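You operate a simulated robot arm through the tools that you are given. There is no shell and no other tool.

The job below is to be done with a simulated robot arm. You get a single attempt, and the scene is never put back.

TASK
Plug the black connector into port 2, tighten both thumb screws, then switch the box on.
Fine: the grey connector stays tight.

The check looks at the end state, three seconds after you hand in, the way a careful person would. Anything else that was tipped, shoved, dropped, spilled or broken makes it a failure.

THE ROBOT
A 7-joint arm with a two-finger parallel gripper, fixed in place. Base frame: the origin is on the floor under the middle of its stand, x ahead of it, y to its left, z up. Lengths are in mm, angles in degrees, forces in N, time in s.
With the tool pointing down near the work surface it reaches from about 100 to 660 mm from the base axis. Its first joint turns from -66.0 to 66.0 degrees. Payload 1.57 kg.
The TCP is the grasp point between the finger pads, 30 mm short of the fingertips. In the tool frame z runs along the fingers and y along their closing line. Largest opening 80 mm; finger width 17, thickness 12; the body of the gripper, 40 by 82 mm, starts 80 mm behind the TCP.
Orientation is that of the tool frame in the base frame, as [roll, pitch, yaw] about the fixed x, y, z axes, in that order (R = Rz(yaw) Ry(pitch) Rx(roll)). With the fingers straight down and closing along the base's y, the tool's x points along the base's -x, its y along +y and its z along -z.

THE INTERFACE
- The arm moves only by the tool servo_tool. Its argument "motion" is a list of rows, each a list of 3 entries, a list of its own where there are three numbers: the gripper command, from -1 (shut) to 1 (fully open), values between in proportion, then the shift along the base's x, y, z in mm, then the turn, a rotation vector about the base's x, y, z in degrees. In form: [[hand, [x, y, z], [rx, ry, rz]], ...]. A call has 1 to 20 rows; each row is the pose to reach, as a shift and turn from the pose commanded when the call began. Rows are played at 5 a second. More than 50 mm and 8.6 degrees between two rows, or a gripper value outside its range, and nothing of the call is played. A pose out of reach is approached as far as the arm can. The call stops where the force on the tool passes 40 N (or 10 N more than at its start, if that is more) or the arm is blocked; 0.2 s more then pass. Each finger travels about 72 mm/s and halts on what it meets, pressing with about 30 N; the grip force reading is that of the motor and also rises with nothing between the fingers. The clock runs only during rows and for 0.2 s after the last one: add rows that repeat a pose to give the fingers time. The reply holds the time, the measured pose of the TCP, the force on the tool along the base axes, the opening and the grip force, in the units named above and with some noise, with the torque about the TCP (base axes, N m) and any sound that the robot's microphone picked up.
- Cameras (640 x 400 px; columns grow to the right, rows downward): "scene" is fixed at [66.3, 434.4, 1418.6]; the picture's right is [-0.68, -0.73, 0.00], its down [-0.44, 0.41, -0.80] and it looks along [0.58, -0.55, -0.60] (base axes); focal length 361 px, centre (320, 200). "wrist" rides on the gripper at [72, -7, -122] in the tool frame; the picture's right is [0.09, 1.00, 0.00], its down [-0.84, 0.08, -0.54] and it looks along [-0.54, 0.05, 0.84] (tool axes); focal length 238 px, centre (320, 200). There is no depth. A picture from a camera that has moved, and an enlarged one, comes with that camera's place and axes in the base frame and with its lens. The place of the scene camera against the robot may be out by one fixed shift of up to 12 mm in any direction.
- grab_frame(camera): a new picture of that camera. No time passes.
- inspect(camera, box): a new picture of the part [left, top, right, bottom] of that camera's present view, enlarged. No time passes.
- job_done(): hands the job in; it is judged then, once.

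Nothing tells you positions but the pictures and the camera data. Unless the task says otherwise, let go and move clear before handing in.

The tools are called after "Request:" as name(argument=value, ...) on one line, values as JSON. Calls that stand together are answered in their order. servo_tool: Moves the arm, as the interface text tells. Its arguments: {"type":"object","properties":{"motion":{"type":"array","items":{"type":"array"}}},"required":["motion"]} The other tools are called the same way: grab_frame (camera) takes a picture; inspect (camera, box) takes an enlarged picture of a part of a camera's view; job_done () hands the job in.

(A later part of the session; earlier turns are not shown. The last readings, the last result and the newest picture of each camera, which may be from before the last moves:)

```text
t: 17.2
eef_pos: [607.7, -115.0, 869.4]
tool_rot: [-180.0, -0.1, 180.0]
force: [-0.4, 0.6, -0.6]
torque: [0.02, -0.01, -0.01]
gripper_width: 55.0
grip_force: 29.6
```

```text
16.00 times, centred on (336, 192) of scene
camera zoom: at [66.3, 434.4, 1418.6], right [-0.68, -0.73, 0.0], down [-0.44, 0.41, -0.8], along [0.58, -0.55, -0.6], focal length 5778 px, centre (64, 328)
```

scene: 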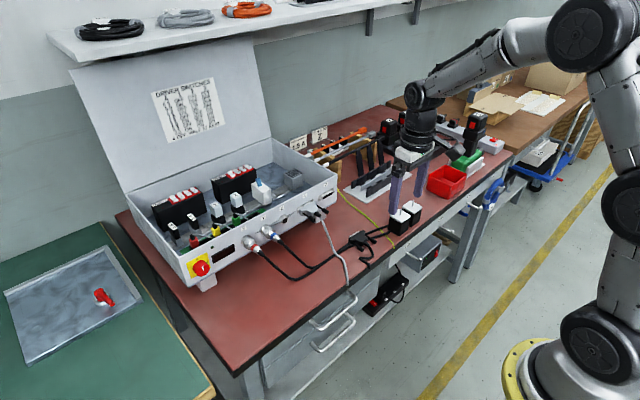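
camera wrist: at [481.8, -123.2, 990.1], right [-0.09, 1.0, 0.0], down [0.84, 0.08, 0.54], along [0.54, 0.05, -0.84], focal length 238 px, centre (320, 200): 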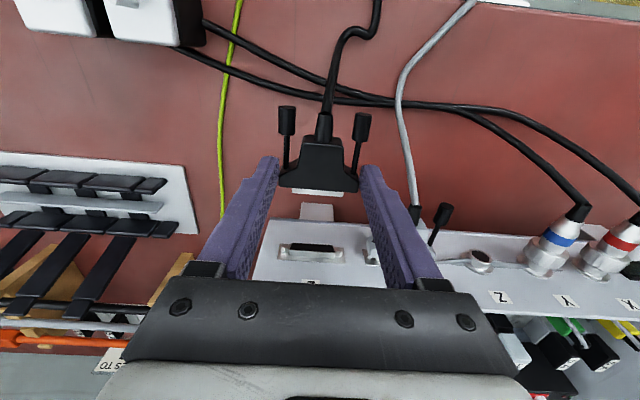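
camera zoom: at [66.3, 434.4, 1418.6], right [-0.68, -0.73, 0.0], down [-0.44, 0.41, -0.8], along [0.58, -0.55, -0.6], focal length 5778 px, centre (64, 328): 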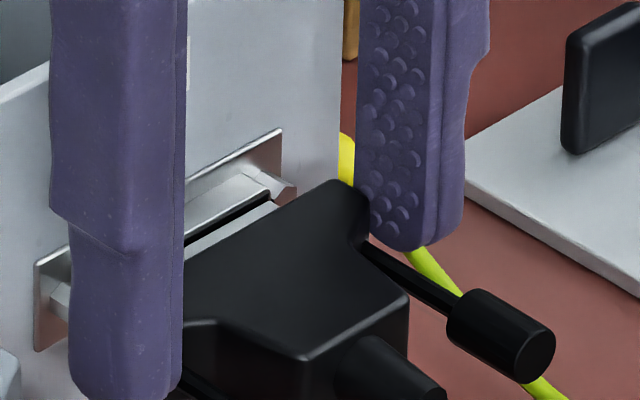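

Height now looks matched to within about 0.4 mm. The plug sits about 0.45 mm too far toward +y, so I'll correct that and advance 2 mm to start entering, watching the force.

Request:
servo_tool(motion=[[-1, [0, -0.45, 0], [0, 0, 0]], [-1, [0, -0.45, 0], [0, 0, 0]], [-1, [1, -0.45, 0], [0, 0, 0]], [-1, [2, -0.45, 0], [0, 0, 0]], [-1, [2, -0.45, 0], [0, 0, 0]]])

Request:
inspect(camera="wrist", box=[285, 160, 365, 210])

Request:
inspect(camera="scene", box=[318, 180, 354, 204])

```text
t: 18.4
eef_pos: [608.8, -115.7, 870.2]
tool_rot: [180.0, 0.0, 180.0]
force: [1.0, -0.9, -0.5]
torque: [-0.03, -0.02, -0.02]
gripper_width: 55.2
grip_force: 29.9
```

```text
8.00 times, centred on (325, 185) of wrist
camera zoom: at [536.8, -123.2, 992.0], right [-0.09, 1.0, 0.0], down [0.84, 0.08, 0.54], along [0.54, 0.05, -0.84], focal length 1907 px, centre (280, 320)
```

zoom: 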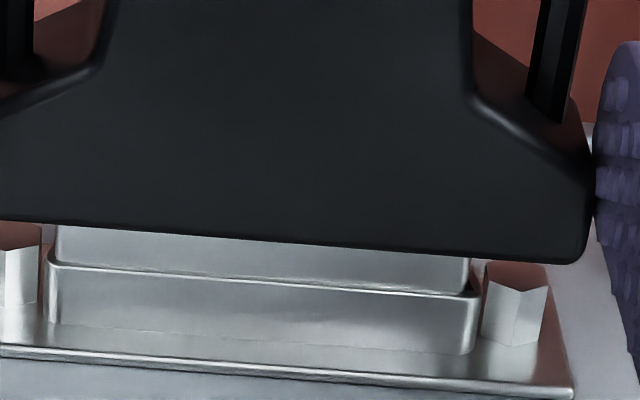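

```text
16.00 times, centred on (336, 192) of scene
camera zoom: at [66.3, 434.4, 1418.6], right [-0.68, -0.73, 0.0], down [-0.44, 0.41, -0.8], along [0.58, -0.55, -0.6], focal length 5778 px, centre (64, 328)
```

zoom: 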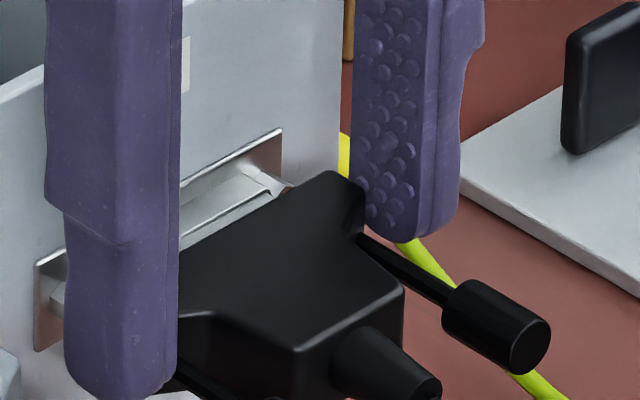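

No contact force yet, and the plug tip has visually reached the port edge with sideways alignment within 0.2 mm. I'll advance another 1.5 mm slowly.

Request:
servo_tool(motion=[[-1, [0.5, 0, 0], [0, 0, 0]], [-1, [1, 0, 0], [0, 0, 0]], [-1, [1.5, 0, 0], [0, 0, 0]], [-1, [1.5, 0, 0], [0, 0, 0]]])

Request:
inspect(camera="wrist", box=[285, 160, 365, 210])

Request:
inspect(camera="scene", box=[318, 180, 354, 204])

```text
t: 19.4
eef_pos: [610.6, -115.6, 868.9]
tool_rot: [180.0, 0.0, -179.9]
force: [1.0, -0.1, -1.3]
torque: [-0.02, 0.0, 0.02]
gripper_width: 55.2
grip_force: 29.9
```

```text
8.00 times, centred on (325, 185) of wrist
camera zoom: at [538.5, -123.2, 991.3], right [-0.09, 1.0, 0.0], down [0.84, 0.08, 0.54], along [0.54, 0.05, -0.84], focal length 1907 px, centre (280, 320)
```

zoom: 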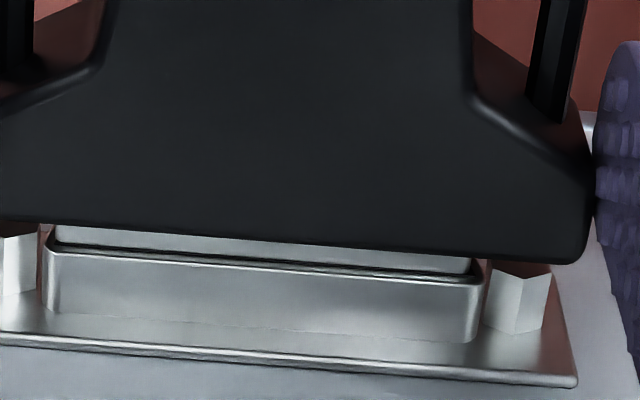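

```text
16.00 times, centred on (336, 192) of scene
camera zoom: at [66.3, 434.4, 1418.6], right [-0.68, -0.73, 0.0], down [-0.44, 0.41, -0.8], along [0.58, -0.55, -0.6], focal length 5778 px, centre (64, 328)
```

zoom: 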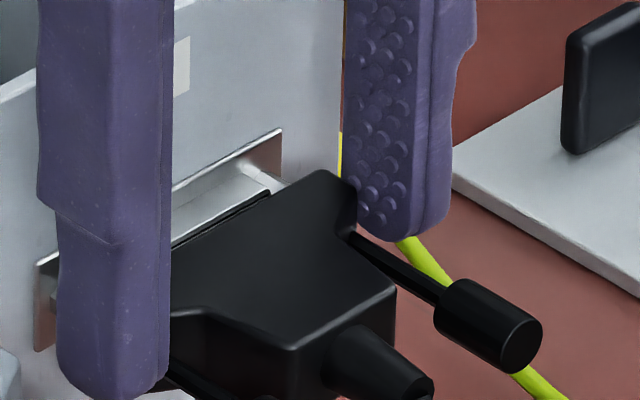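

The plug shell is now inside the port opening with no side force. I'll keep pushing in small steps.

Request:
servo_tool(motion=[[-1, [0.7, 0, 0], [0, 0, 0]], [-1, [1.4, 0, 0], [0, 0, 0]], [-1, [2.1, 0, 0], [0, 0, 0]], [-1, [2.8, 0, 0], [0, 0, 0]], [-1, [2.8, 0, 0], [0, 0, 0]]])

Request:
inspect(camera="wrist", box=[285, 160, 365, 210])

Request:
inspect(camera="scene", box=[318, 180, 354, 204])

```text
t: 20.6
eef_pos: [613.8, -115.8, 867.8]
tool_rot: [180.0, 0.0, 179.9]
force: [0.4, -1.3, 0.4]
torque: [-0.02, -0.03, -0.05]
gripper_width: 55.0
grip_force: 29.7
```

```text
8.00 times, centred on (325, 185) of wrist
camera zoom: at [541.5, -123.3, 990.8], right [-0.09, 1.0, 0.0], down [0.84, 0.08, 0.54], along [0.54, 0.05, -0.84], focal length 1907 px, centre (280, 320)
```

zoom: 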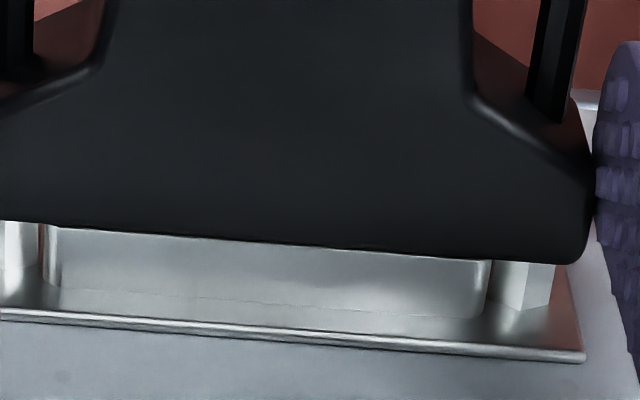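

```text
16.00 times, centred on (336, 192) of scene
camera zoom: at [66.3, 434.4, 1418.6], right [-0.68, -0.73, 0.0], down [-0.44, 0.41, -0.8], along [0.58, -0.55, -0.6], focal length 5778 px, centre (64, 328)
```

zoom: 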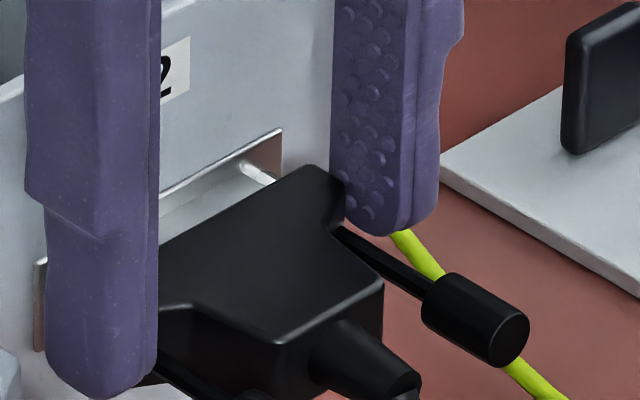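

Request:
servo_tool(motion=[[-1, [0.6, 0, 0], [0, 0, 0]], [-1, [1.2, 0, 0], [0, 0, 0]], [-1, [1.8, 0, 0], [0, 0, 0]], [-1, [2.4, 0, 0], [0, 0, 0]], [-1, [2.4, 0, 0], [0, 0, 0]]])

Request:
inspect(camera="wrist", box=[270, 130, 430, 230])

Request:
inspect(camera="scene", box=[290, 175, 350, 215])

```text
t: 21.8
eef_pos: [613.7, -115.0, 869.3]
tool_rot: [-180.0, -0.2, -179.9]
force: [-21.5, 2.8, 11.9]
torque: [0.08, 0.21, 0.02]
gripper_width: 55.1
grip_force: 30.3
```

```text
4.00 times, centred on (350, 180) of wrist
camera zoom: at [542.4, -123.0, 991.9], right [-0.09, 1.0, 0.0], down [0.84, 0.08, 0.54], along [0.54, 0.05, -0.84], focal length 953 px, centre (200, 280)
```

zoom: 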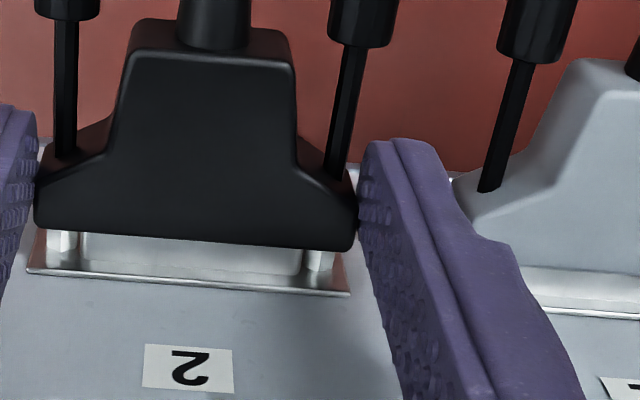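

```text
10.00 times, centred on (320, 195) of scene
camera zoom: at [65.6, 434.6, 1418.6], right [-0.68, -0.73, 0.0], down [-0.44, 0.41, -0.8], along [0.58, -0.55, -0.6], focal length 3611 px, centre (320, 250)
```

zoom: 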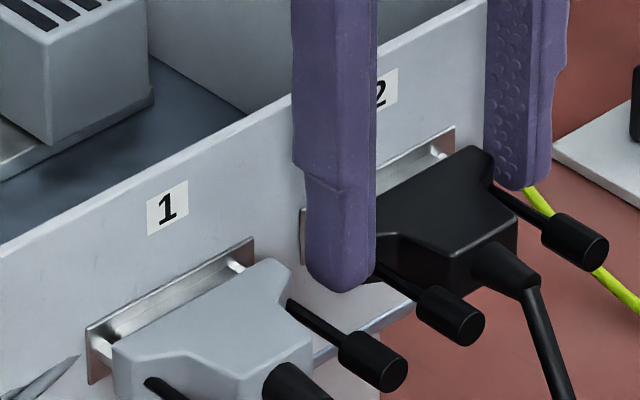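

The force has risen to about 21 N along -x, so the plug is either seated or meeting contact resistance. I'll compare its gap to the plate with the mated grey connector's.

Request:
inspect(camera="wrist", box=[275, 170, 355, 220])

Request:
inspect(camera="wrist", box=[380, 170, 460, 220])

Request:
inspect(camera="scene", box=[318, 180, 354, 204])

Request:
inspect(camera="scene", box=[295, 190, 331, 214])

```text
8.00 times, centred on (315, 195) of wrist
camera zoom: at [542.4, -123.0, 991.9], right [-0.09, 1.0, 0.0], down [0.84, 0.08, 0.54], along [0.54, 0.05, -0.84], focal length 1907 px, centre (360, 240)
```

zoom: 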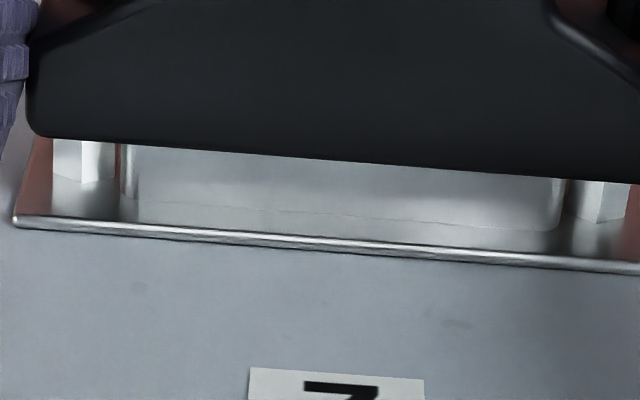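

```text
8.00 times, centred on (420, 195) of wrist
camera zoom: at [542.4, -123.0, 991.9], right [-0.09, 1.0, 0.0], down [0.84, 0.08, 0.54], along [0.54, 0.05, -0.84], focal length 1907 px, centre (-480, 240)
```

zoom: 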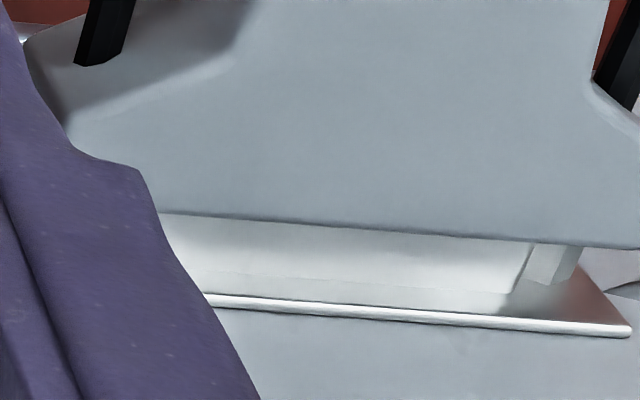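

```text
16.00 times, centred on (336, 192) of scene
camera zoom: at [65.6, 434.6, 1418.6], right [-0.68, -0.73, 0.0], down [-0.44, 0.41, -0.8], along [0.58, -0.55, -0.6], focal length 5778 px, centre (64, 328)
```

zoom: 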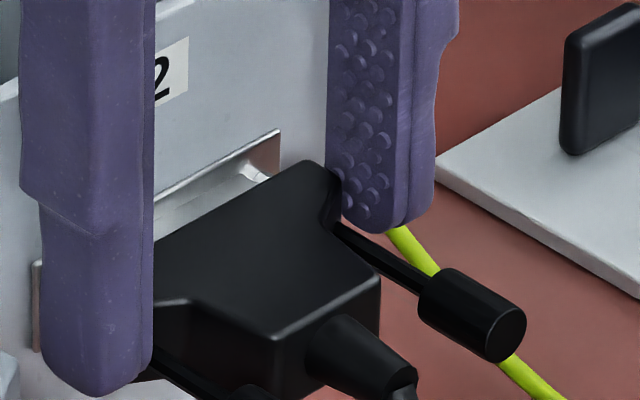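

```text
16.00 times, centred on (313, 202) of scene
camera zoom: at [65.6, 434.6, 1418.6], right [-0.68, -0.73, 0.0], down [-0.44, 0.41, -0.8], along [0.58, -0.55, -0.6], focal length 5778 px, centre (432, 168)
```

zoom: 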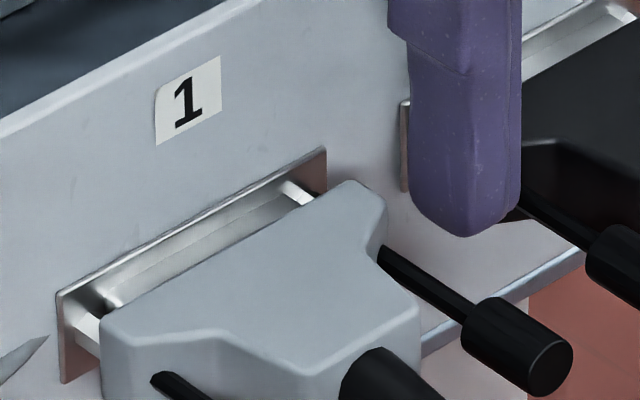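

The black plug's gap now matches the grey connector's in both views. I'll relieve the small vertical load and give one slightly firmer push to confirm it is seated.

Request:
servo_tool(motion=[[-1, [0, 0, 0.5], [0, 0, 0]], [-1, [0.4, 0, 0.8], [0, 0, 0]], [-1, [0.8, 0, 0.8], [0, 0, 0]], [-1, [0.8, 0, 0.8], [0, 0, 0]]])

Request:
inspect(camera="wrist", box=[275, 170, 355, 220])

Request:
inspect(camera="scene", box=[318, 180, 354, 204])

```text
t: 22.8
eef_pos: [615.1, -114.8, 868.7]
tool_rot: [179.8, -0.4, 179.9]
force: [-22.1, 4.7, 8.0]
torque: [0.11, 0.29, 0.05]
gripper_width: 55.2
grip_force: 30.1
```

```text
8.00 times, centred on (315, 195) of wrist
camera zoom: at [543.2, -123.2, 992.0], right [-0.09, 1.0, 0.0], down [0.84, 0.08, 0.54], along [0.53, 0.05, -0.84], focal length 1907 px, centre (360, 240)
```

zoom: 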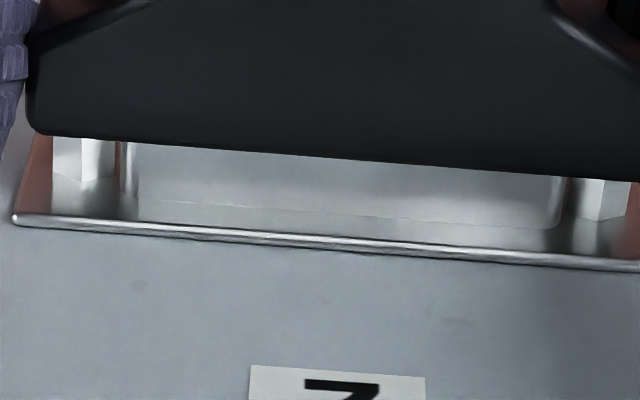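

```text
16.00 times, centred on (336, 192) of scene
camera zoom: at [65.6, 434.6, 1418.6], right [-0.68, -0.73, 0.0], down [-0.44, 0.41, -0.8], along [0.58, -0.55, -0.6], focal length 5778 px, centre (64, 328)
```

zoom: 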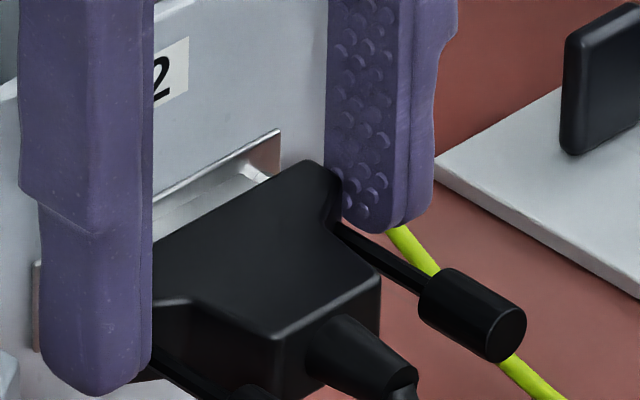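

The plug hasn't moved further and its depth matches the grey one, so it is seated. I'll relax the push, open only slightly so I don't touch the grey connector, and retreat straight up.

Request:
servo_tool(motion=[[-1, [-0.6, 0, -0.2], [0, 0, 0]], [-1, [-1.2, 0, -0.2], [0, 0, 0]], [0.43, [-1.2, 0, -0.2], [0, 0, 0]], [0.45, [-1.2, 0, -0.2], [0, 0, 0]], [0.45, [-1.2, 0, -0.2], [0, 0, 0]]])

Request:
inspect(camera="wrist", box=[270, 130, 430, 230])

Request:
inspect(camera="scene", box=[290, 175, 350, 215])

```text
t: 24.0
eef_pos: [615.9, -115.1, 869.2]
tool_rot: [180.0, 0.1, 179.9]
force: [-0.5, 0.1, -0.1]
torque: [0.03, 0.01, -0.03]
gripper_width: 58.1
grip_force: 0.0
```

```text
4.00 times, centred on (350, 180) of wrist
camera zoom: at [543.3, -123.9, 991.4], right [-0.09, 1.0, 0.0], down [0.84, 0.08, 0.54], along [0.54, 0.05, -0.84], focal length 953 px, centre (200, 280)
```

zoom: 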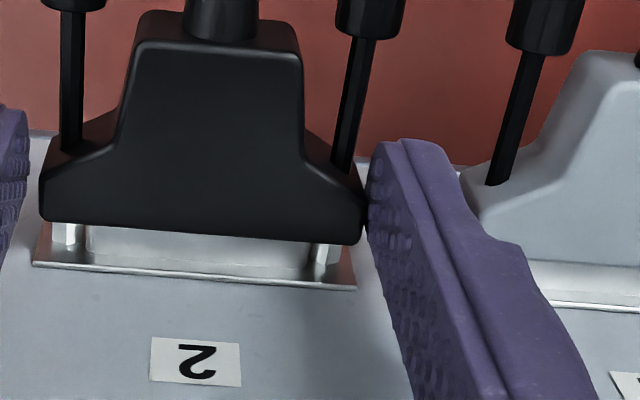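

```text
10.00 times, centred on (320, 195) of scene
camera zoom: at [66.3, 434.4, 1418.6], right [-0.68, -0.73, 0.0], down [-0.44, 0.41, -0.8], along [0.58, -0.55, -0.6], focal length 3611 px, centre (320, 250)
```

zoom: 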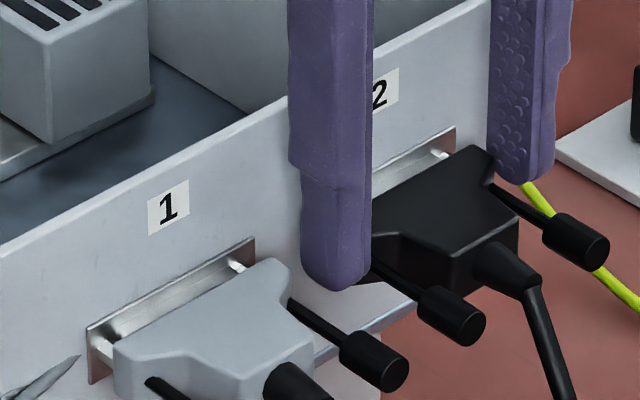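

It's released with zero force. Now I'll go straight up and back to look at the result.

Request:
servo_tool(motion=[[0.45, [0, -0.5, 5], [0, 0, 0]], [0.45, [0, -0.5, 15], [0, 0, 0]], [0.45, [0, -0.5, 30], [0, 0, 0]], [0.45, [0, -0.5, 50], [0, 0, 0]], [0.45, [-15, 0, 70], [0, 0, 0]], [0.45, [-45, 0, 80], [0, 0, 0]], [0.45, [-80, 0, 80], [0, 0, 0]], [0.45, [-115, 0, 80], [0, 0, 0]], [0.45, [-115, 0, 80], [0, 0, 0]]])

Request:
grab_frame(camera="wrist")

Request:
grab_frame(camera="scene")

Request:
inspect(camera="scene", box=[290, 175, 350, 215])

```text
t: 26.0
eef_pos: [498.8, -118.0, 948.8]
tool_rot: [-180.0, 0.2, -180.0]
force: [0.2, 0.2, 0.3]
torque: [-0.01, -0.02, 0.01]
gripper_width: 57.9
grip_force: 0.1
```

```text
taken
camera wrist: at [426.1, -124.9, 1071.6], right [-0.09, 1.0, 0.0], down [0.84, 0.08, 0.54], along [0.54, 0.05, -0.84], focal length 238 px, centre (320, 200)
```

wrist: 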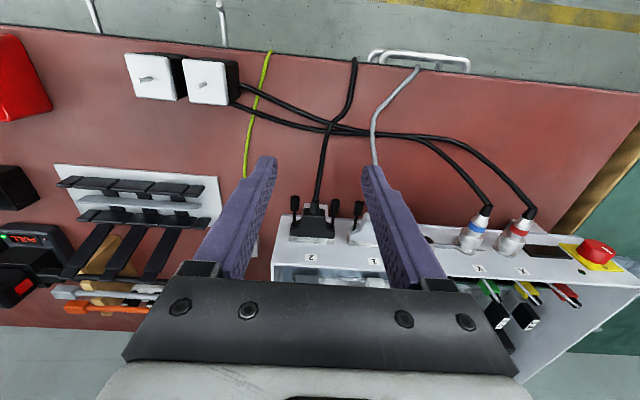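

```text
taken
```

scene: 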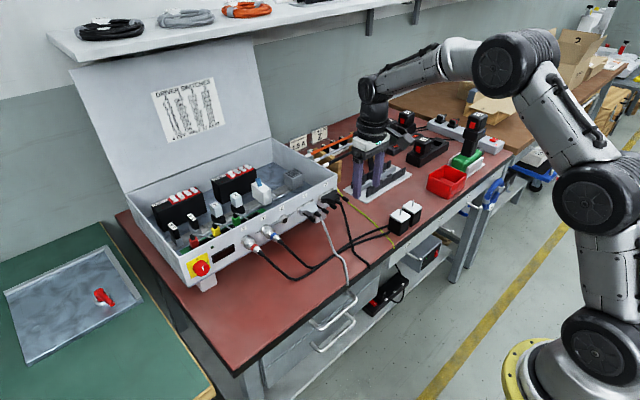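

```text
10.00 times, centred on (320, 195) of scene
camera zoom: at [66.3, 434.4, 1418.6], right [-0.68, -0.73, 0.0], down [-0.44, 0.41, -0.8], along [0.58, -0.55, -0.6], focal length 3611 px, centre (320, 250)
```

zoom: 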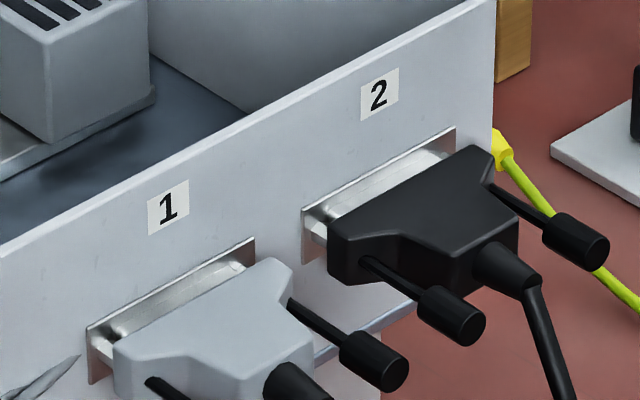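

The plug stays in port 2 at the same depth as the grey one. To turn the thumb screws I'll point the tool horizontally (+x), so first I'll tilt it forward 90° at a safe height.

Request:
servo_tool(motion=[[0.45, [-3, 2, 0], [0, -8.2, 0]], [0.45, [-6, 4, 0], [0, -16.4, 0]], [0.45, [-10, 6, 0], [0, -24.6, 0]], [0.45, [-14, 8, 0], [0, -32.8, 0]], [0.45, [-18, 10, 0], [0, -41, 0]], [0.45, [-22, 12, 0], [0, -49.2, 0]], [0.45, [-26, 14, 0], [0, -57.4, 0]], [0.45, [-30, 16, 0], [0, -65.6, 0]], [0.45, [-34, 18, 0], [0, -73.8, 0]], [0.45, [-38, 20, 0], [0, -82, 0]], [0.45, [-40, 22, 0], [0, -90, 0]], [0.45, [-40, 22, 0], [0, -90, 0]]])

Request:
grab_frame(camera="wrist")

Request:
grab_frame(camera="scene")

```text
t: 28.6
eef_pos: [460.6, -94.9, 949.1]
tool_rot: [-10.8, 90.0, -10.8]
force: [0.4, -0.2, -0.4]
torque: [0.02, 0.02, 0.0]
gripper_width: 58.2
grip_force: 0.0
```

```text
taken
camera wrist: at [338.8, -102.1, 877.5], right [0.0, 1.0, -0.09], down [-0.54, 0.08, 0.84], along [0.84, 0.05, 0.54], focal length 238 px, centre (320, 200)
```

wrist: 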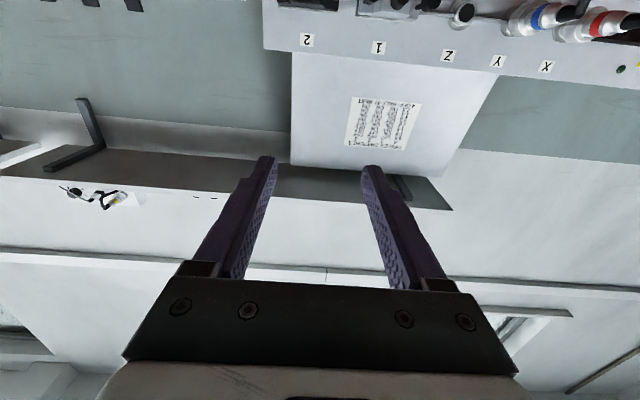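

```text
taken
```

scene: 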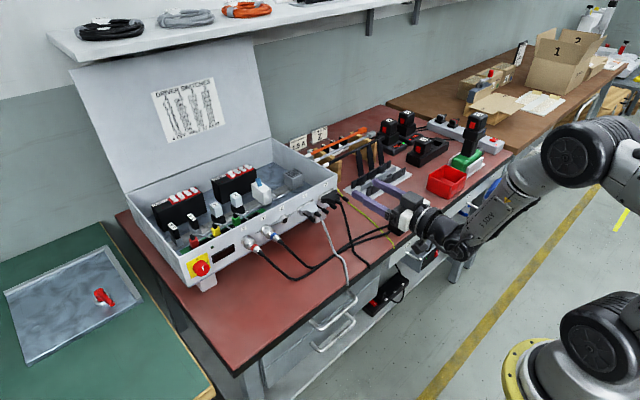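

The horizontal pose is reachable. Next I'll roll the gripper -90° about x so the fingers close vertically, which lets them pass above and below a thumb-screw knob.

Request:
servo_tool(motion=[[0.45, [0, 0, 0], [-8.2, 0, 0]], [0.45, [0, 0, 0], [-16.4, 0, 0]], [0.3, [0, 0, 0], [-24.6, 0, 0]], [0.2, [0, 0, 0], [-32.8, 0, 0]], [0, [0, 0, 0], [-41, 0, 0]], [-0.2, [0, 0, 0], [-49.2, 0, 0]], [-0.3, [0, 0, 0], [-57.4, 0, 0]], [-0.3, [0, 0, 0], [-65.6, 0, 0]], [-0.3, [0, 0, 0], [-73.8, 0, 0]], [-0.3, [0, 0, 0], [-82, 0, 0]], [-0.3, [0, 0, 0], [-90, 0, 0]], [-0.3, [0, 0, 0], [-90, 0, 0]]])

Request:
grab_frame(camera="wrist")

Request:
grab_frame(camera="scene")

```text
t: 31.2
eef_pos: [388.8, -34.1, 1187.6]
tool_rot: [-97.1, 1.7, -91.1]
force: [-0.6, 0.8, -0.2]
torque: [-0.02, -0.04, 0.0]
gripper_width: 28.1
grip_force: 0.0
out of reach, approached as far as the arm can: row 1, 2, 3, 4, 5, 6, 7, 8, 9, 10, 11, 12
```

```text
taken
camera wrist: at [267.3, -105.8, 1208.0], right [-0.12, -0.06, -0.99], down [-0.53, 0.85, 0.01], along [0.84, 0.53, -0.14], focal length 238 px, centre (320, 200)
```

wrist: 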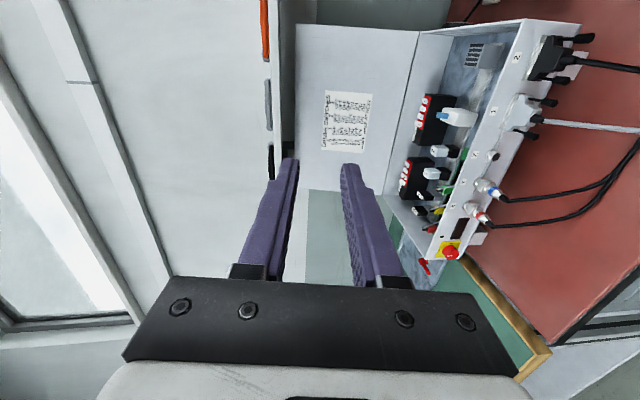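

```text
taken
```

scene: 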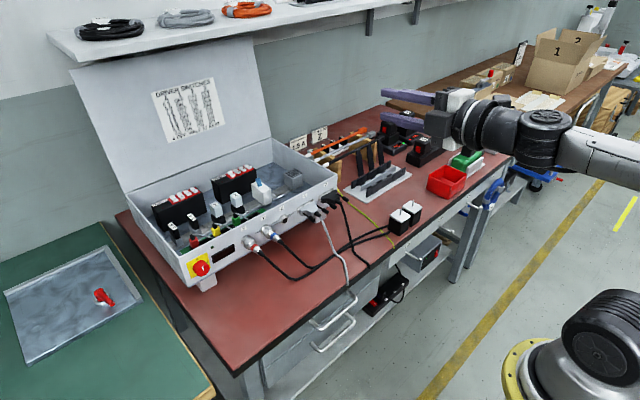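

Rolling that way was out of reach, and the arm lifted to (389, -34, 1188) instead; nothing was touched. I'll send a zero-shift row to check what the commanded pose is now.

Request:
servo_tool(motion=[[-0.3, [0, 0, 0], [0, 0, 0]]])

```text
t: 31.6
eef_pos: [388.6, -35.4, 1187.1]
tool_rot: [-97.0, 1.7, -91.1]
force: [-0.1, 0.0, -0.3]
torque: [0.01, -0.01, 0.0]
gripper_width: 28.3
grip_force: 0.1
```

The commanded pose has been reset to the reached pose. I'll test whether I can come down from here while keeping this roll.

Request:
servo_tool(motion=[[-0.3, [0, 0, -20], [-0.3, -1.2, 0.1]], [-0.3, [0, 0, -40], [-0.6, -2.4, 0.3]], [-0.3, [0, 0, -60], [-0.9, -3.6, 0.5]], [-0.3, [0, 0, -80], [-1.2, -4.8, 0.6]], [-0.3, [0, 0, -100], [-1.5, -6, 0.8]], [-0.3, [0, 0, -100], [-1.8, -7, 0.9]]])

Request:
grab_frame(camera="scene")

```text
t: 33.2
eef_pos: [387.7, -63.9, 1097.1]
tool_rot: [-88.9, 7.1, -98.7]
force: [0.5, 1.0, -0.5]
torque: [0.01, -0.01, 0.02]
gripper_width: 27.9
grip_force: 0.0
out of reach, approached as far as the arm can: row 1, 2, 3, 4, 5
stopped in row 6: the arm was blocked; the commanded pose is now the measured one
```

```text
taken
```

scene: 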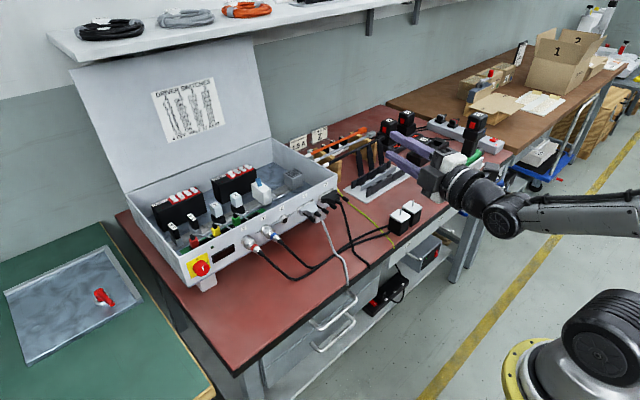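

That direction is limited by the joints. I'll roll back the other way toward zero roll and then test +90°.

Request:
servo_tool(motion=[[-0.3, [0, 0, 0], [8, 0, 0]], [-0.3, [0, 0, 0], [16, 0, 0]], [-0.3, [0, 0, 0], [24, 0, 0]], [-0.3, [0, 0, 0], [32, 0, 0]], [-0.3, [0, 0, 0], [40, 0, 0]], [-0.3, [0, 0, 0], [48, 0, 0]], [-0.3, [0, 0, 0], [56, 0, 0]], [-0.3, [0, 0, 0], [64, 0, 0]], [-0.3, [0, 0, 0], [72, 0, 0]], [-0.3, [0, 0, 0], [80, 0, 0]], [-0.3, [0, 0, 0], [90, 0, 0]]])

Request:
grab_frame(camera="scene")

```text
refused: row 11 steps farther than a row can; nothing moved
```

```text
taken
```

scene: 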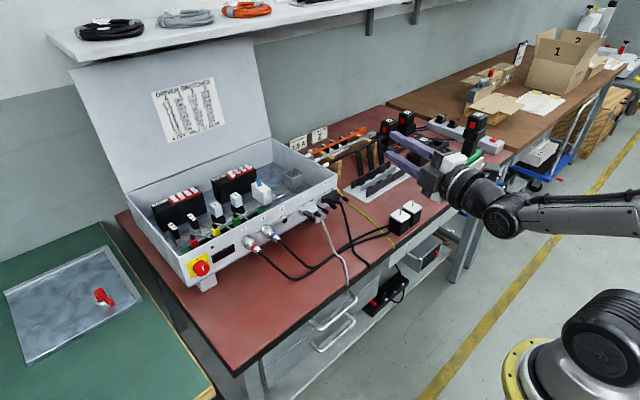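

The last row exceeded the step limit, so nothing moved. I'll resend with 8° steps.

Request:
servo_tool(motion=[[-0.3, [0, 0, 0], [8, 0, 0]], [-0.3, [0, 0, 0], [16, 0, 0]], [-0.3, [0, 0, 0], [24, 0, 0]], [-0.3, [0, 0, 0], [32, 0, 0]], [-0.3, [0, 0, 0], [40, 0, 0]], [-0.3, [0, 0, 0], [48, 0, 0]], [-0.3, [0, 0, 0], [56, 0, 0]], [-0.3, [0, 0, 0], [64, 0, 0]], [-0.3, [0, 0, 0], [72, 0, 0]], [-0.3, [0, 0, 0], [80, 0, 0]], [-0.3, [0, 0, 0], [88, 0, 0]], [-0.3, [0, 0, 0], [90, 0, 0]]])

Request:
grab_frame(camera="scene")

```text
t: 35.8
eef_pos: [387.8, -64.7, 1097.5]
tool_rot: [141.4, 78.7, 139.7]
force: [0.2, -0.1, -0.1]
torque: [-0.01, -0.02, 0.0]
gripper_width: 27.9
grip_force: 0.1
```

```text
taken
```

scene: 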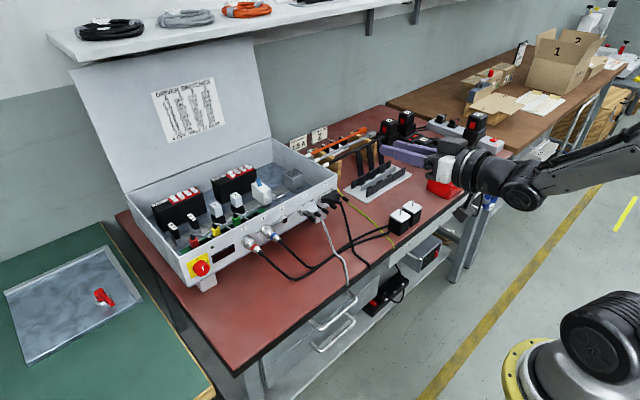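

Back in a comfortable pose with the tool pointing forward. Now I'll try rolling the other way (+83° about x) up here.

Request:
servo_tool(motion=[[-0.3, [0, 0, 0], [8, 0, 0]], [-0.3, [0, 0, 0], [16, 0, 0]], [-0.3, [0, 0, 0], [24, 0, 0]], [-0.3, [0, 0, 0], [32, 0, 0]], [-0.3, [0, 0, 0], [40, 0, 0]], [-0.3, [0, 0, 0], [48, 0, 0]], [-0.3, [0, 0, 0], [56, 0, 0]], [-0.3, [0, 0, 0], [64, 0, 0]], [-0.3, [0, 0, 0], [72, 0, 0]], [-0.3, [0, 0, 0], [80, 0, 0]], [-0.3, [0, 0, 0], [83, 0, 0]]])

Request:
grab_frame(camera="scene")

Request:
grab_frame(camera="wrist")

```text
t: 38.2
eef_pos: [388.1, -65.0, 1097.7]
tool_rot: [92.2, -0.3, 98.5]
force: [-0.4, 0.3, 0.3]
torque: [-0.01, -0.01, -0.01]
gripper_width: 27.9
grip_force: 0.1
```

```text
taken
```

scene: 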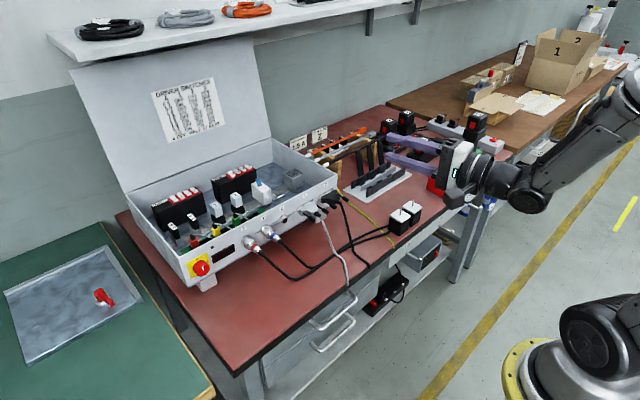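

```text
taken
camera wrist: at [256.2, -12.1, 1095.7], right [0.02, 0.09, 1.0], down [-0.41, -0.91, 0.09], along [0.91, -0.41, 0.02], focal length 238 px, centre (320, 200)
```

wrist: 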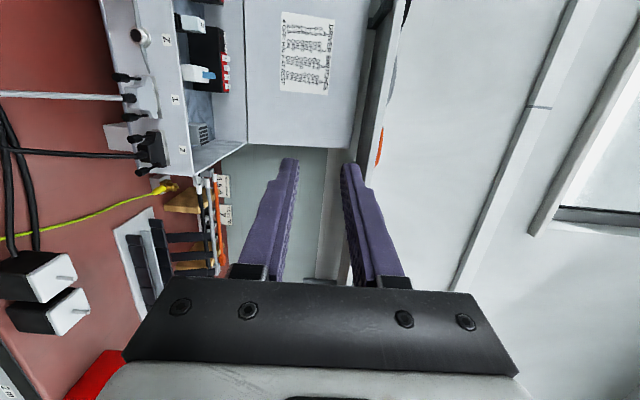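

Rolling +90° works. Next I'll square up the tool and come down toward the knobs, checking reach on the way.

Request:
servo_tool(motion=[[-0.3, [10, -4, -25], [0, -0.3, -1.1]], [-0.3, [20, -8, -50], [0, -0.6, -2.2]], [-0.3, [30, -12, -75], [0, -0.9, -3.3]], [-0.3, [40, -15, -100], [0, -1.2, -4.4]], [-0.3, [50, -18, -125], [0, -1.5, -5.5]], [-0.3, [60, -21, -150], [0, -1.8, -6.6]], [-0.3, [70, -24, -175], [0, -2, -7.7]], [-0.3, [82, -27, -197], [0, -2.2, -8.5]], [-0.3, [82, -27, -197], [0, -2.2, -8.5]]])

Request:
grab_frame(camera="scene")

Request:
grab_frame(camera="wrist")

```text
t: 40.2
eef_pos: [469.9, -91.6, 899.7]
tool_rot: [89.9, 0.0, 89.9]
force: [-0.2, -0.1, -0.4]
torque: [-0.01, 0.0, -0.01]
gripper_width: 28.1
grip_force: 0.1
```

```text
taken
```

scene: 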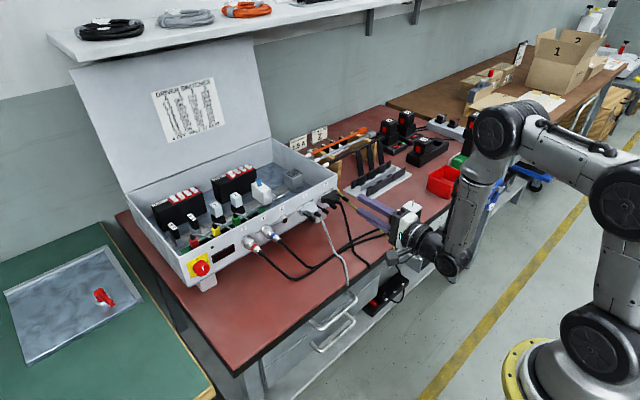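

```text
taken
camera wrist: at [347.4, -20.4, 893.3], right [0.0, 0.09, 1.0], down [-0.54, -0.84, 0.08], along [0.84, -0.54, 0.05], focal length 238 px, centre (320, 200)
```

wrist: 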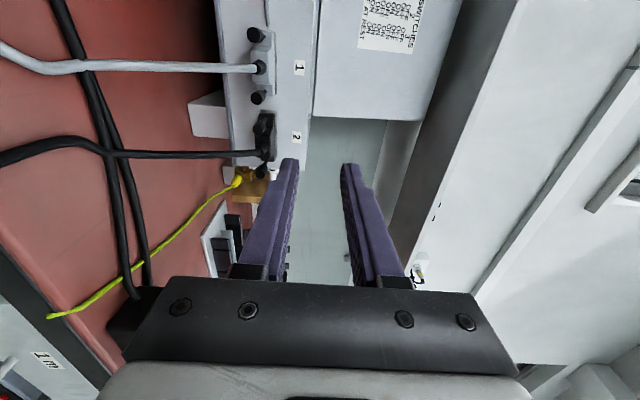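

Request:
inspect(camera="wrist", box=[200, 80, 320, 190])

Request:
inspect(camera="wrist", box=[220, 100, 300, 180])

```text
3.64 times, centred on (260, 135) of wrist
camera zoom: at [347.4, -20.4, 893.3], right [0.0, 0.09, 1.0], down [-0.54, -0.84, 0.08], along [0.84, -0.54, 0.05], focal length 867 px, centre (538, 436)
```

zoom: 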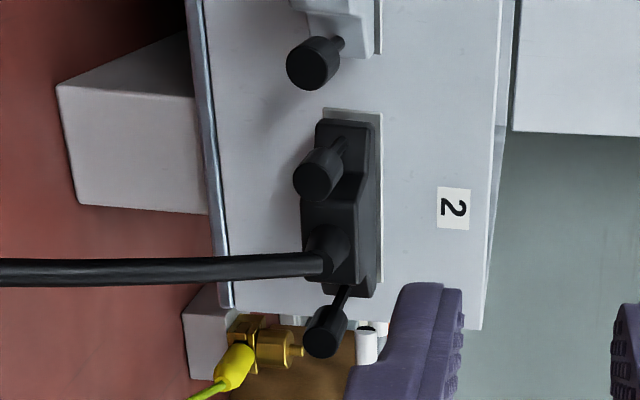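

```text
5.00 times, centred on (260, 140) of wrist
camera zoom: at [347.4, -20.4, 893.3], right [0.0, 0.09, 1.0], down [-0.54, -0.84, 0.08], along [0.84, -0.54, 0.05], focal length 1192 px, centre (620, 500)
```

zoom: 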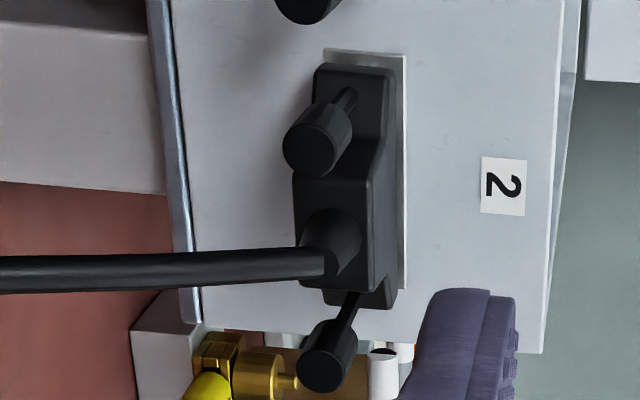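

The tool is square to the panel. From this view the thumb screw knobs are at about (576–593, -92.8, 840) and (576–593, -139.5, 841). I'll move in line with the +y knob.

Request:
servo_tool(motion=[[-0.3, [0, 0, -20], [0, 0, 0]], [-0.3, [0, 0, -40], [0, 0, 0]], [-0.3, [0, -0.3, -60], [0, 0, 0]], [-0.3, [20, -0.3, -60], [0, 0, 0]], [-0.3, [40, -0.3, -60], [0, 0, 0]], [-0.3, [55, -0.3, -60], [0, 0, 0]], [-0.3, [55, -0.3, -60], [0, 0, 0]]])

Request:
grab_frame(camera="wrist")

Request:
inspect(camera="wrist", box=[240, 90, 400, 190])

Request:
grab_frame(camera="scene")

```text
t: 41.8
eef_pos: [523.6, -92.3, 839.9]
tool_rot: [89.9, 0.0, 90.0]
force: [0.3, 0.1, -0.4]
torque: [0.01, -0.02, 0.02]
gripper_width: 27.7
grip_force: 0.2
```

```text
taken
camera wrist: at [402.3, -21.1, 833.6], right [0.0, 0.09, 1.0], down [-0.54, -0.84, 0.08], along [0.84, -0.54, 0.05], focal length 238 px, centre (320, 200)
```

wrist: 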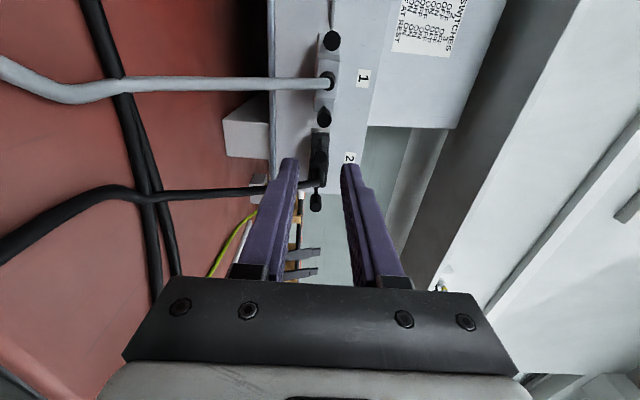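

```text
4.00 times, centred on (320, 140) of wrist
camera zoom: at [402.3, -21.1, 833.6], right [0.0, 0.09, 1.0], down [-0.54, -0.84, 0.08], along [0.84, -0.54, 0.05], focal length 953 px, centre (320, 440)
```

zoom: 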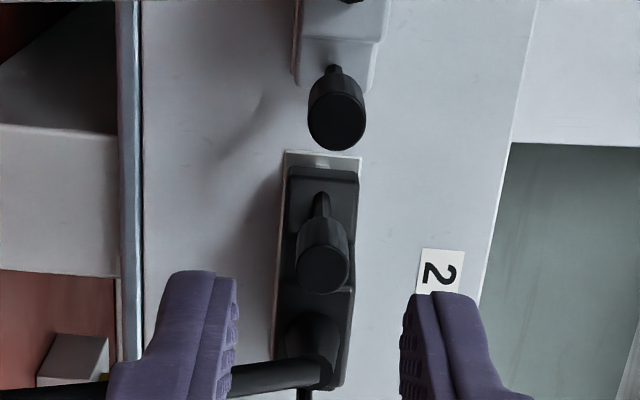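

```text
taken
```

scene: 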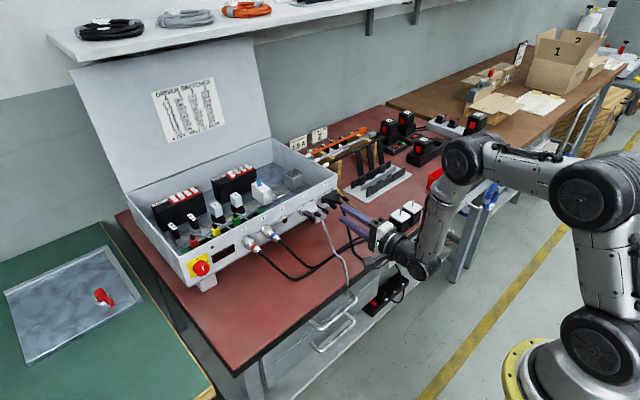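

The knob is centred between the fingers to within about 0.2 mm. Before engaging I'll test the roll range (±45°) here in the clear, closing the fingers to about 18 mm at the same time.

Request:
servo_tool(motion=[[-0.5, [0, 0, 0], [7.5, 0, 0]], [-0.55, [0, 0, 0], [15, 0, 0]], [-0.55, [0, 0, 0], [22.5, 0, 0]], [-0.55, [0, 0, 0], [30, 0, 0]], [-0.55, [0, 0, 0], [37.5, 0, 0]], [-0.55, [0, 0, 0], [45, 0, 0]], [-0.55, [0, 0, 0], [45, 0, 0]]])

Request:
grab_frame(camera="wrist")

```text
t: 43.4
eef_pos: [526.0, -89.2, 839.8]
tool_rot: [89.9, -45.1, 90.0]
force: [0.1, 0.6, 0.7]
torque: [0.0, -0.02, -0.02]
gripper_width: 18.1
grip_force: 0.0
```

```text
taken
camera wrist: at [402.5, -36.7, 886.9], right [0.0, -0.64, 0.77], down [-0.54, -0.65, -0.54], along [0.84, -0.42, -0.35], focal length 238 px, centre (320, 200)
```

wrist: 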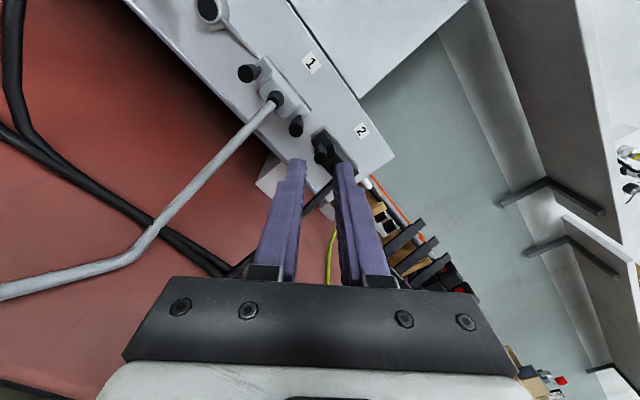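

The +45° side is reachable. Now I'll check the other end, rotating back by 90° to the start-of-stroke angle.

Request:
servo_tool(motion=[[-0.55, [0, 0, 0], [-8, 0, 0]], [-0.55, [0, 0, 0], [-16, 0, 0]], [-0.55, [0, 0, 0], [-24, 0, 0]], [-0.55, [0, 0, 0], [-32, 0, 0]], [-0.55, [0, 0, 0], [-40, 0, 0]], [-0.55, [0, 0, 0], [-48, 0, 0]], [-0.55, [0, 0, 0], [-56, 0, 0]], [-0.55, [0, 0, 0], [-64, 0, 0]], [-0.55, [0, 0, 0], [-72, 0, 0]], [-0.55, [0, 0, 0], [-80, 0, 0]], [-0.55, [0, 0, 0], [-88, 0, 0]], [-0.55, [0, 0, 0], [-90, 0, 0]], [-0.55, [0, 0, 0], [-90, 0, 0]]])

Request:
grab_frame(camera="wrist")

Request:
inspect(camera="wrist", box=[240, 90, 400, 190])

```text
t: 46.2
eef_pos: [524.4, -90.8, 839.7]
tool_rot: [90.0, 45.1, 90.1]
force: [0.2, 0.8, 0.0]
torque: [0.02, 0.02, 0.01]
gripper_width: 17.8
grip_force: 0.1
```

```text
taken
camera wrist: at [401.9, -46.0, 785.1], right [0.0, 0.77, 0.64], down [-0.54, -0.54, 0.65], along [0.84, -0.34, 0.42], focal length 238 px, centre (320, 200)
```

wrist: 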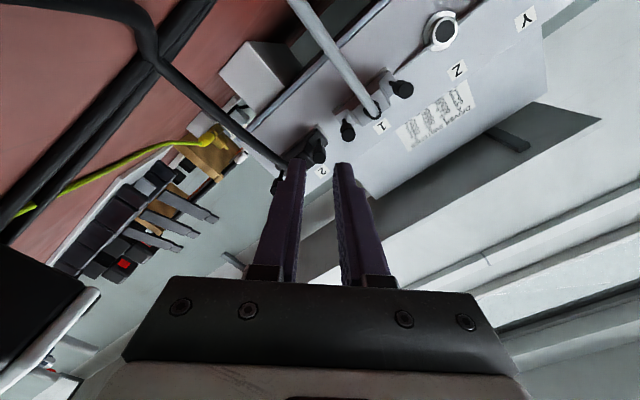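

```text
4.00 times, centred on (320, 140) of wrist
camera zoom: at [401.9, -46.0, 785.1], right [0.0, 0.77, 0.64], down [-0.54, -0.54, 0.65], along [0.84, -0.34, 0.42], focal length 953 px, centre (320, 440)
```

zoom: 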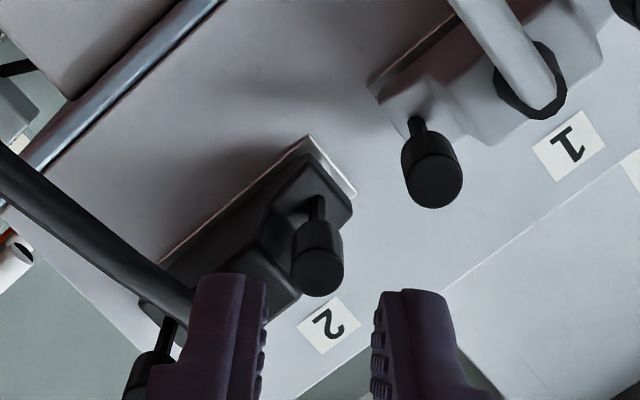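

Both ends of the stroke are reachable. I'll slide forward over the knob with a small centring correction, with the fingers open about 18 mm.

Request:
servo_tool(motion=[[-0.55, [6, -0.4, -0.4], [0, 0, 0]], [-0.55, [12, -0.4, -0.4], [0, 0, 0]], [-0.55, [18, -0.4, -0.4], [0, 0, 0]], [-0.55, [24, -0.4, -0.4], [0, 0, 0]], [-0.55, [30, -0.4, -0.4], [0, 0, 0]], [-0.55, [34, -0.4, -0.4], [0, 0, 0]], [-0.55, [34, -0.4, -0.4], [0, 0, 0]]])

Request:
inspect(camera="wrist", box=[240, 110, 400, 210])

Request:
inspect(camera="scene", box=[300, 175, 380, 230])

```text
t: 47.8
eef_pos: [558.3, -91.6, 839.5]
tool_rot: [89.9, 45.1, 90.1]
force: [0.2, -0.2, -0.2]
torque: [0.01, -0.01, 0.04]
gripper_width: 18.0
grip_force: 0.0
```

```text
4.00 times, centred on (320, 160) of wrist
camera zoom: at [435.8, -46.4, 785.1], right [0.0, 0.77, 0.64], down [-0.54, -0.54, 0.65], along [0.84, -0.35, 0.42], focal length 953 px, centre (320, 360)
```

zoom: 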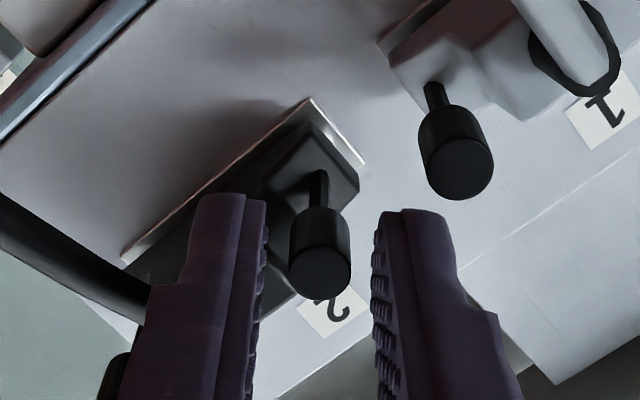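

```text
7.27 times, centred on (340, 202) of scene
camera zoom: at [66.3, 434.4, 1418.6], right [-0.68, -0.73, 0.0], down [-0.44, 0.41, -0.8], along [0.58, -0.55, -0.6], focal length 2626 px, centre (174, 182)
```

zoom: 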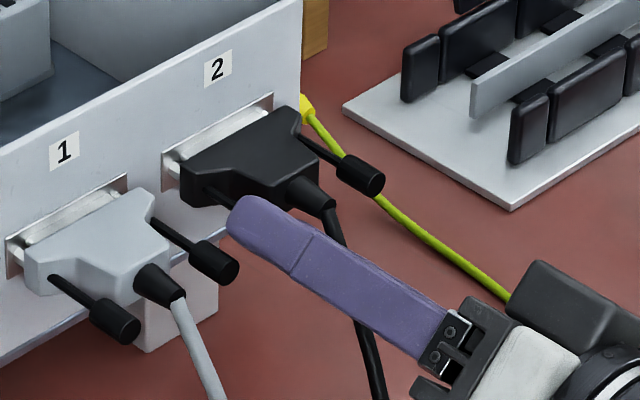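

The knob is centred between the fingertips with about 12 mm overlap. I'll grip it and turn clockwise (positive about +x) in one stroke.

Request:
servo_tool(motion=[[-1, [0, 0, 0], [0, 0, 0]], [-1, [0, 0, 0], [0, 0, 0]], [-1, [0, 0, 0], [0, 0, 0]]])

Request:
inspect(camera="wrist", box=[240, 110, 400, 210])

```text
t: 48.6
eef_pos: [557.3, -91.2, 839.1]
tool_rot: [90.0, 44.9, 90.1]
force: [1.9, -0.1, -0.7]
torque: [-0.01, 0.04, -0.01]
gripper_width: 8.7
grip_force: 27.3
```

```text
4.00 times, centred on (320, 160) of wrist
camera zoom: at [435.8, -46.4, 785.1], right [0.0, 0.77, 0.64], down [-0.54, -0.54, 0.65], along [0.84, -0.35, 0.42], focal length 953 px, centre (320, 360)
```

zoom: 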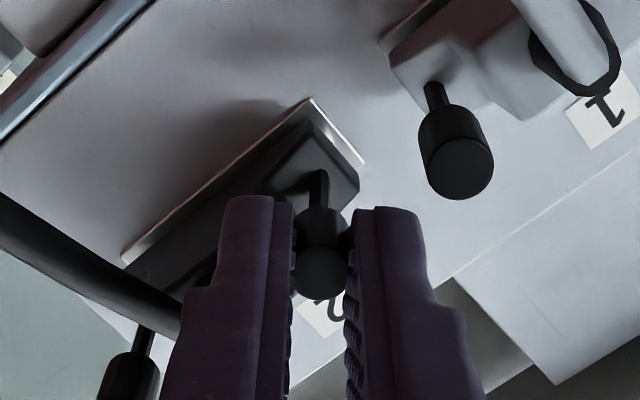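

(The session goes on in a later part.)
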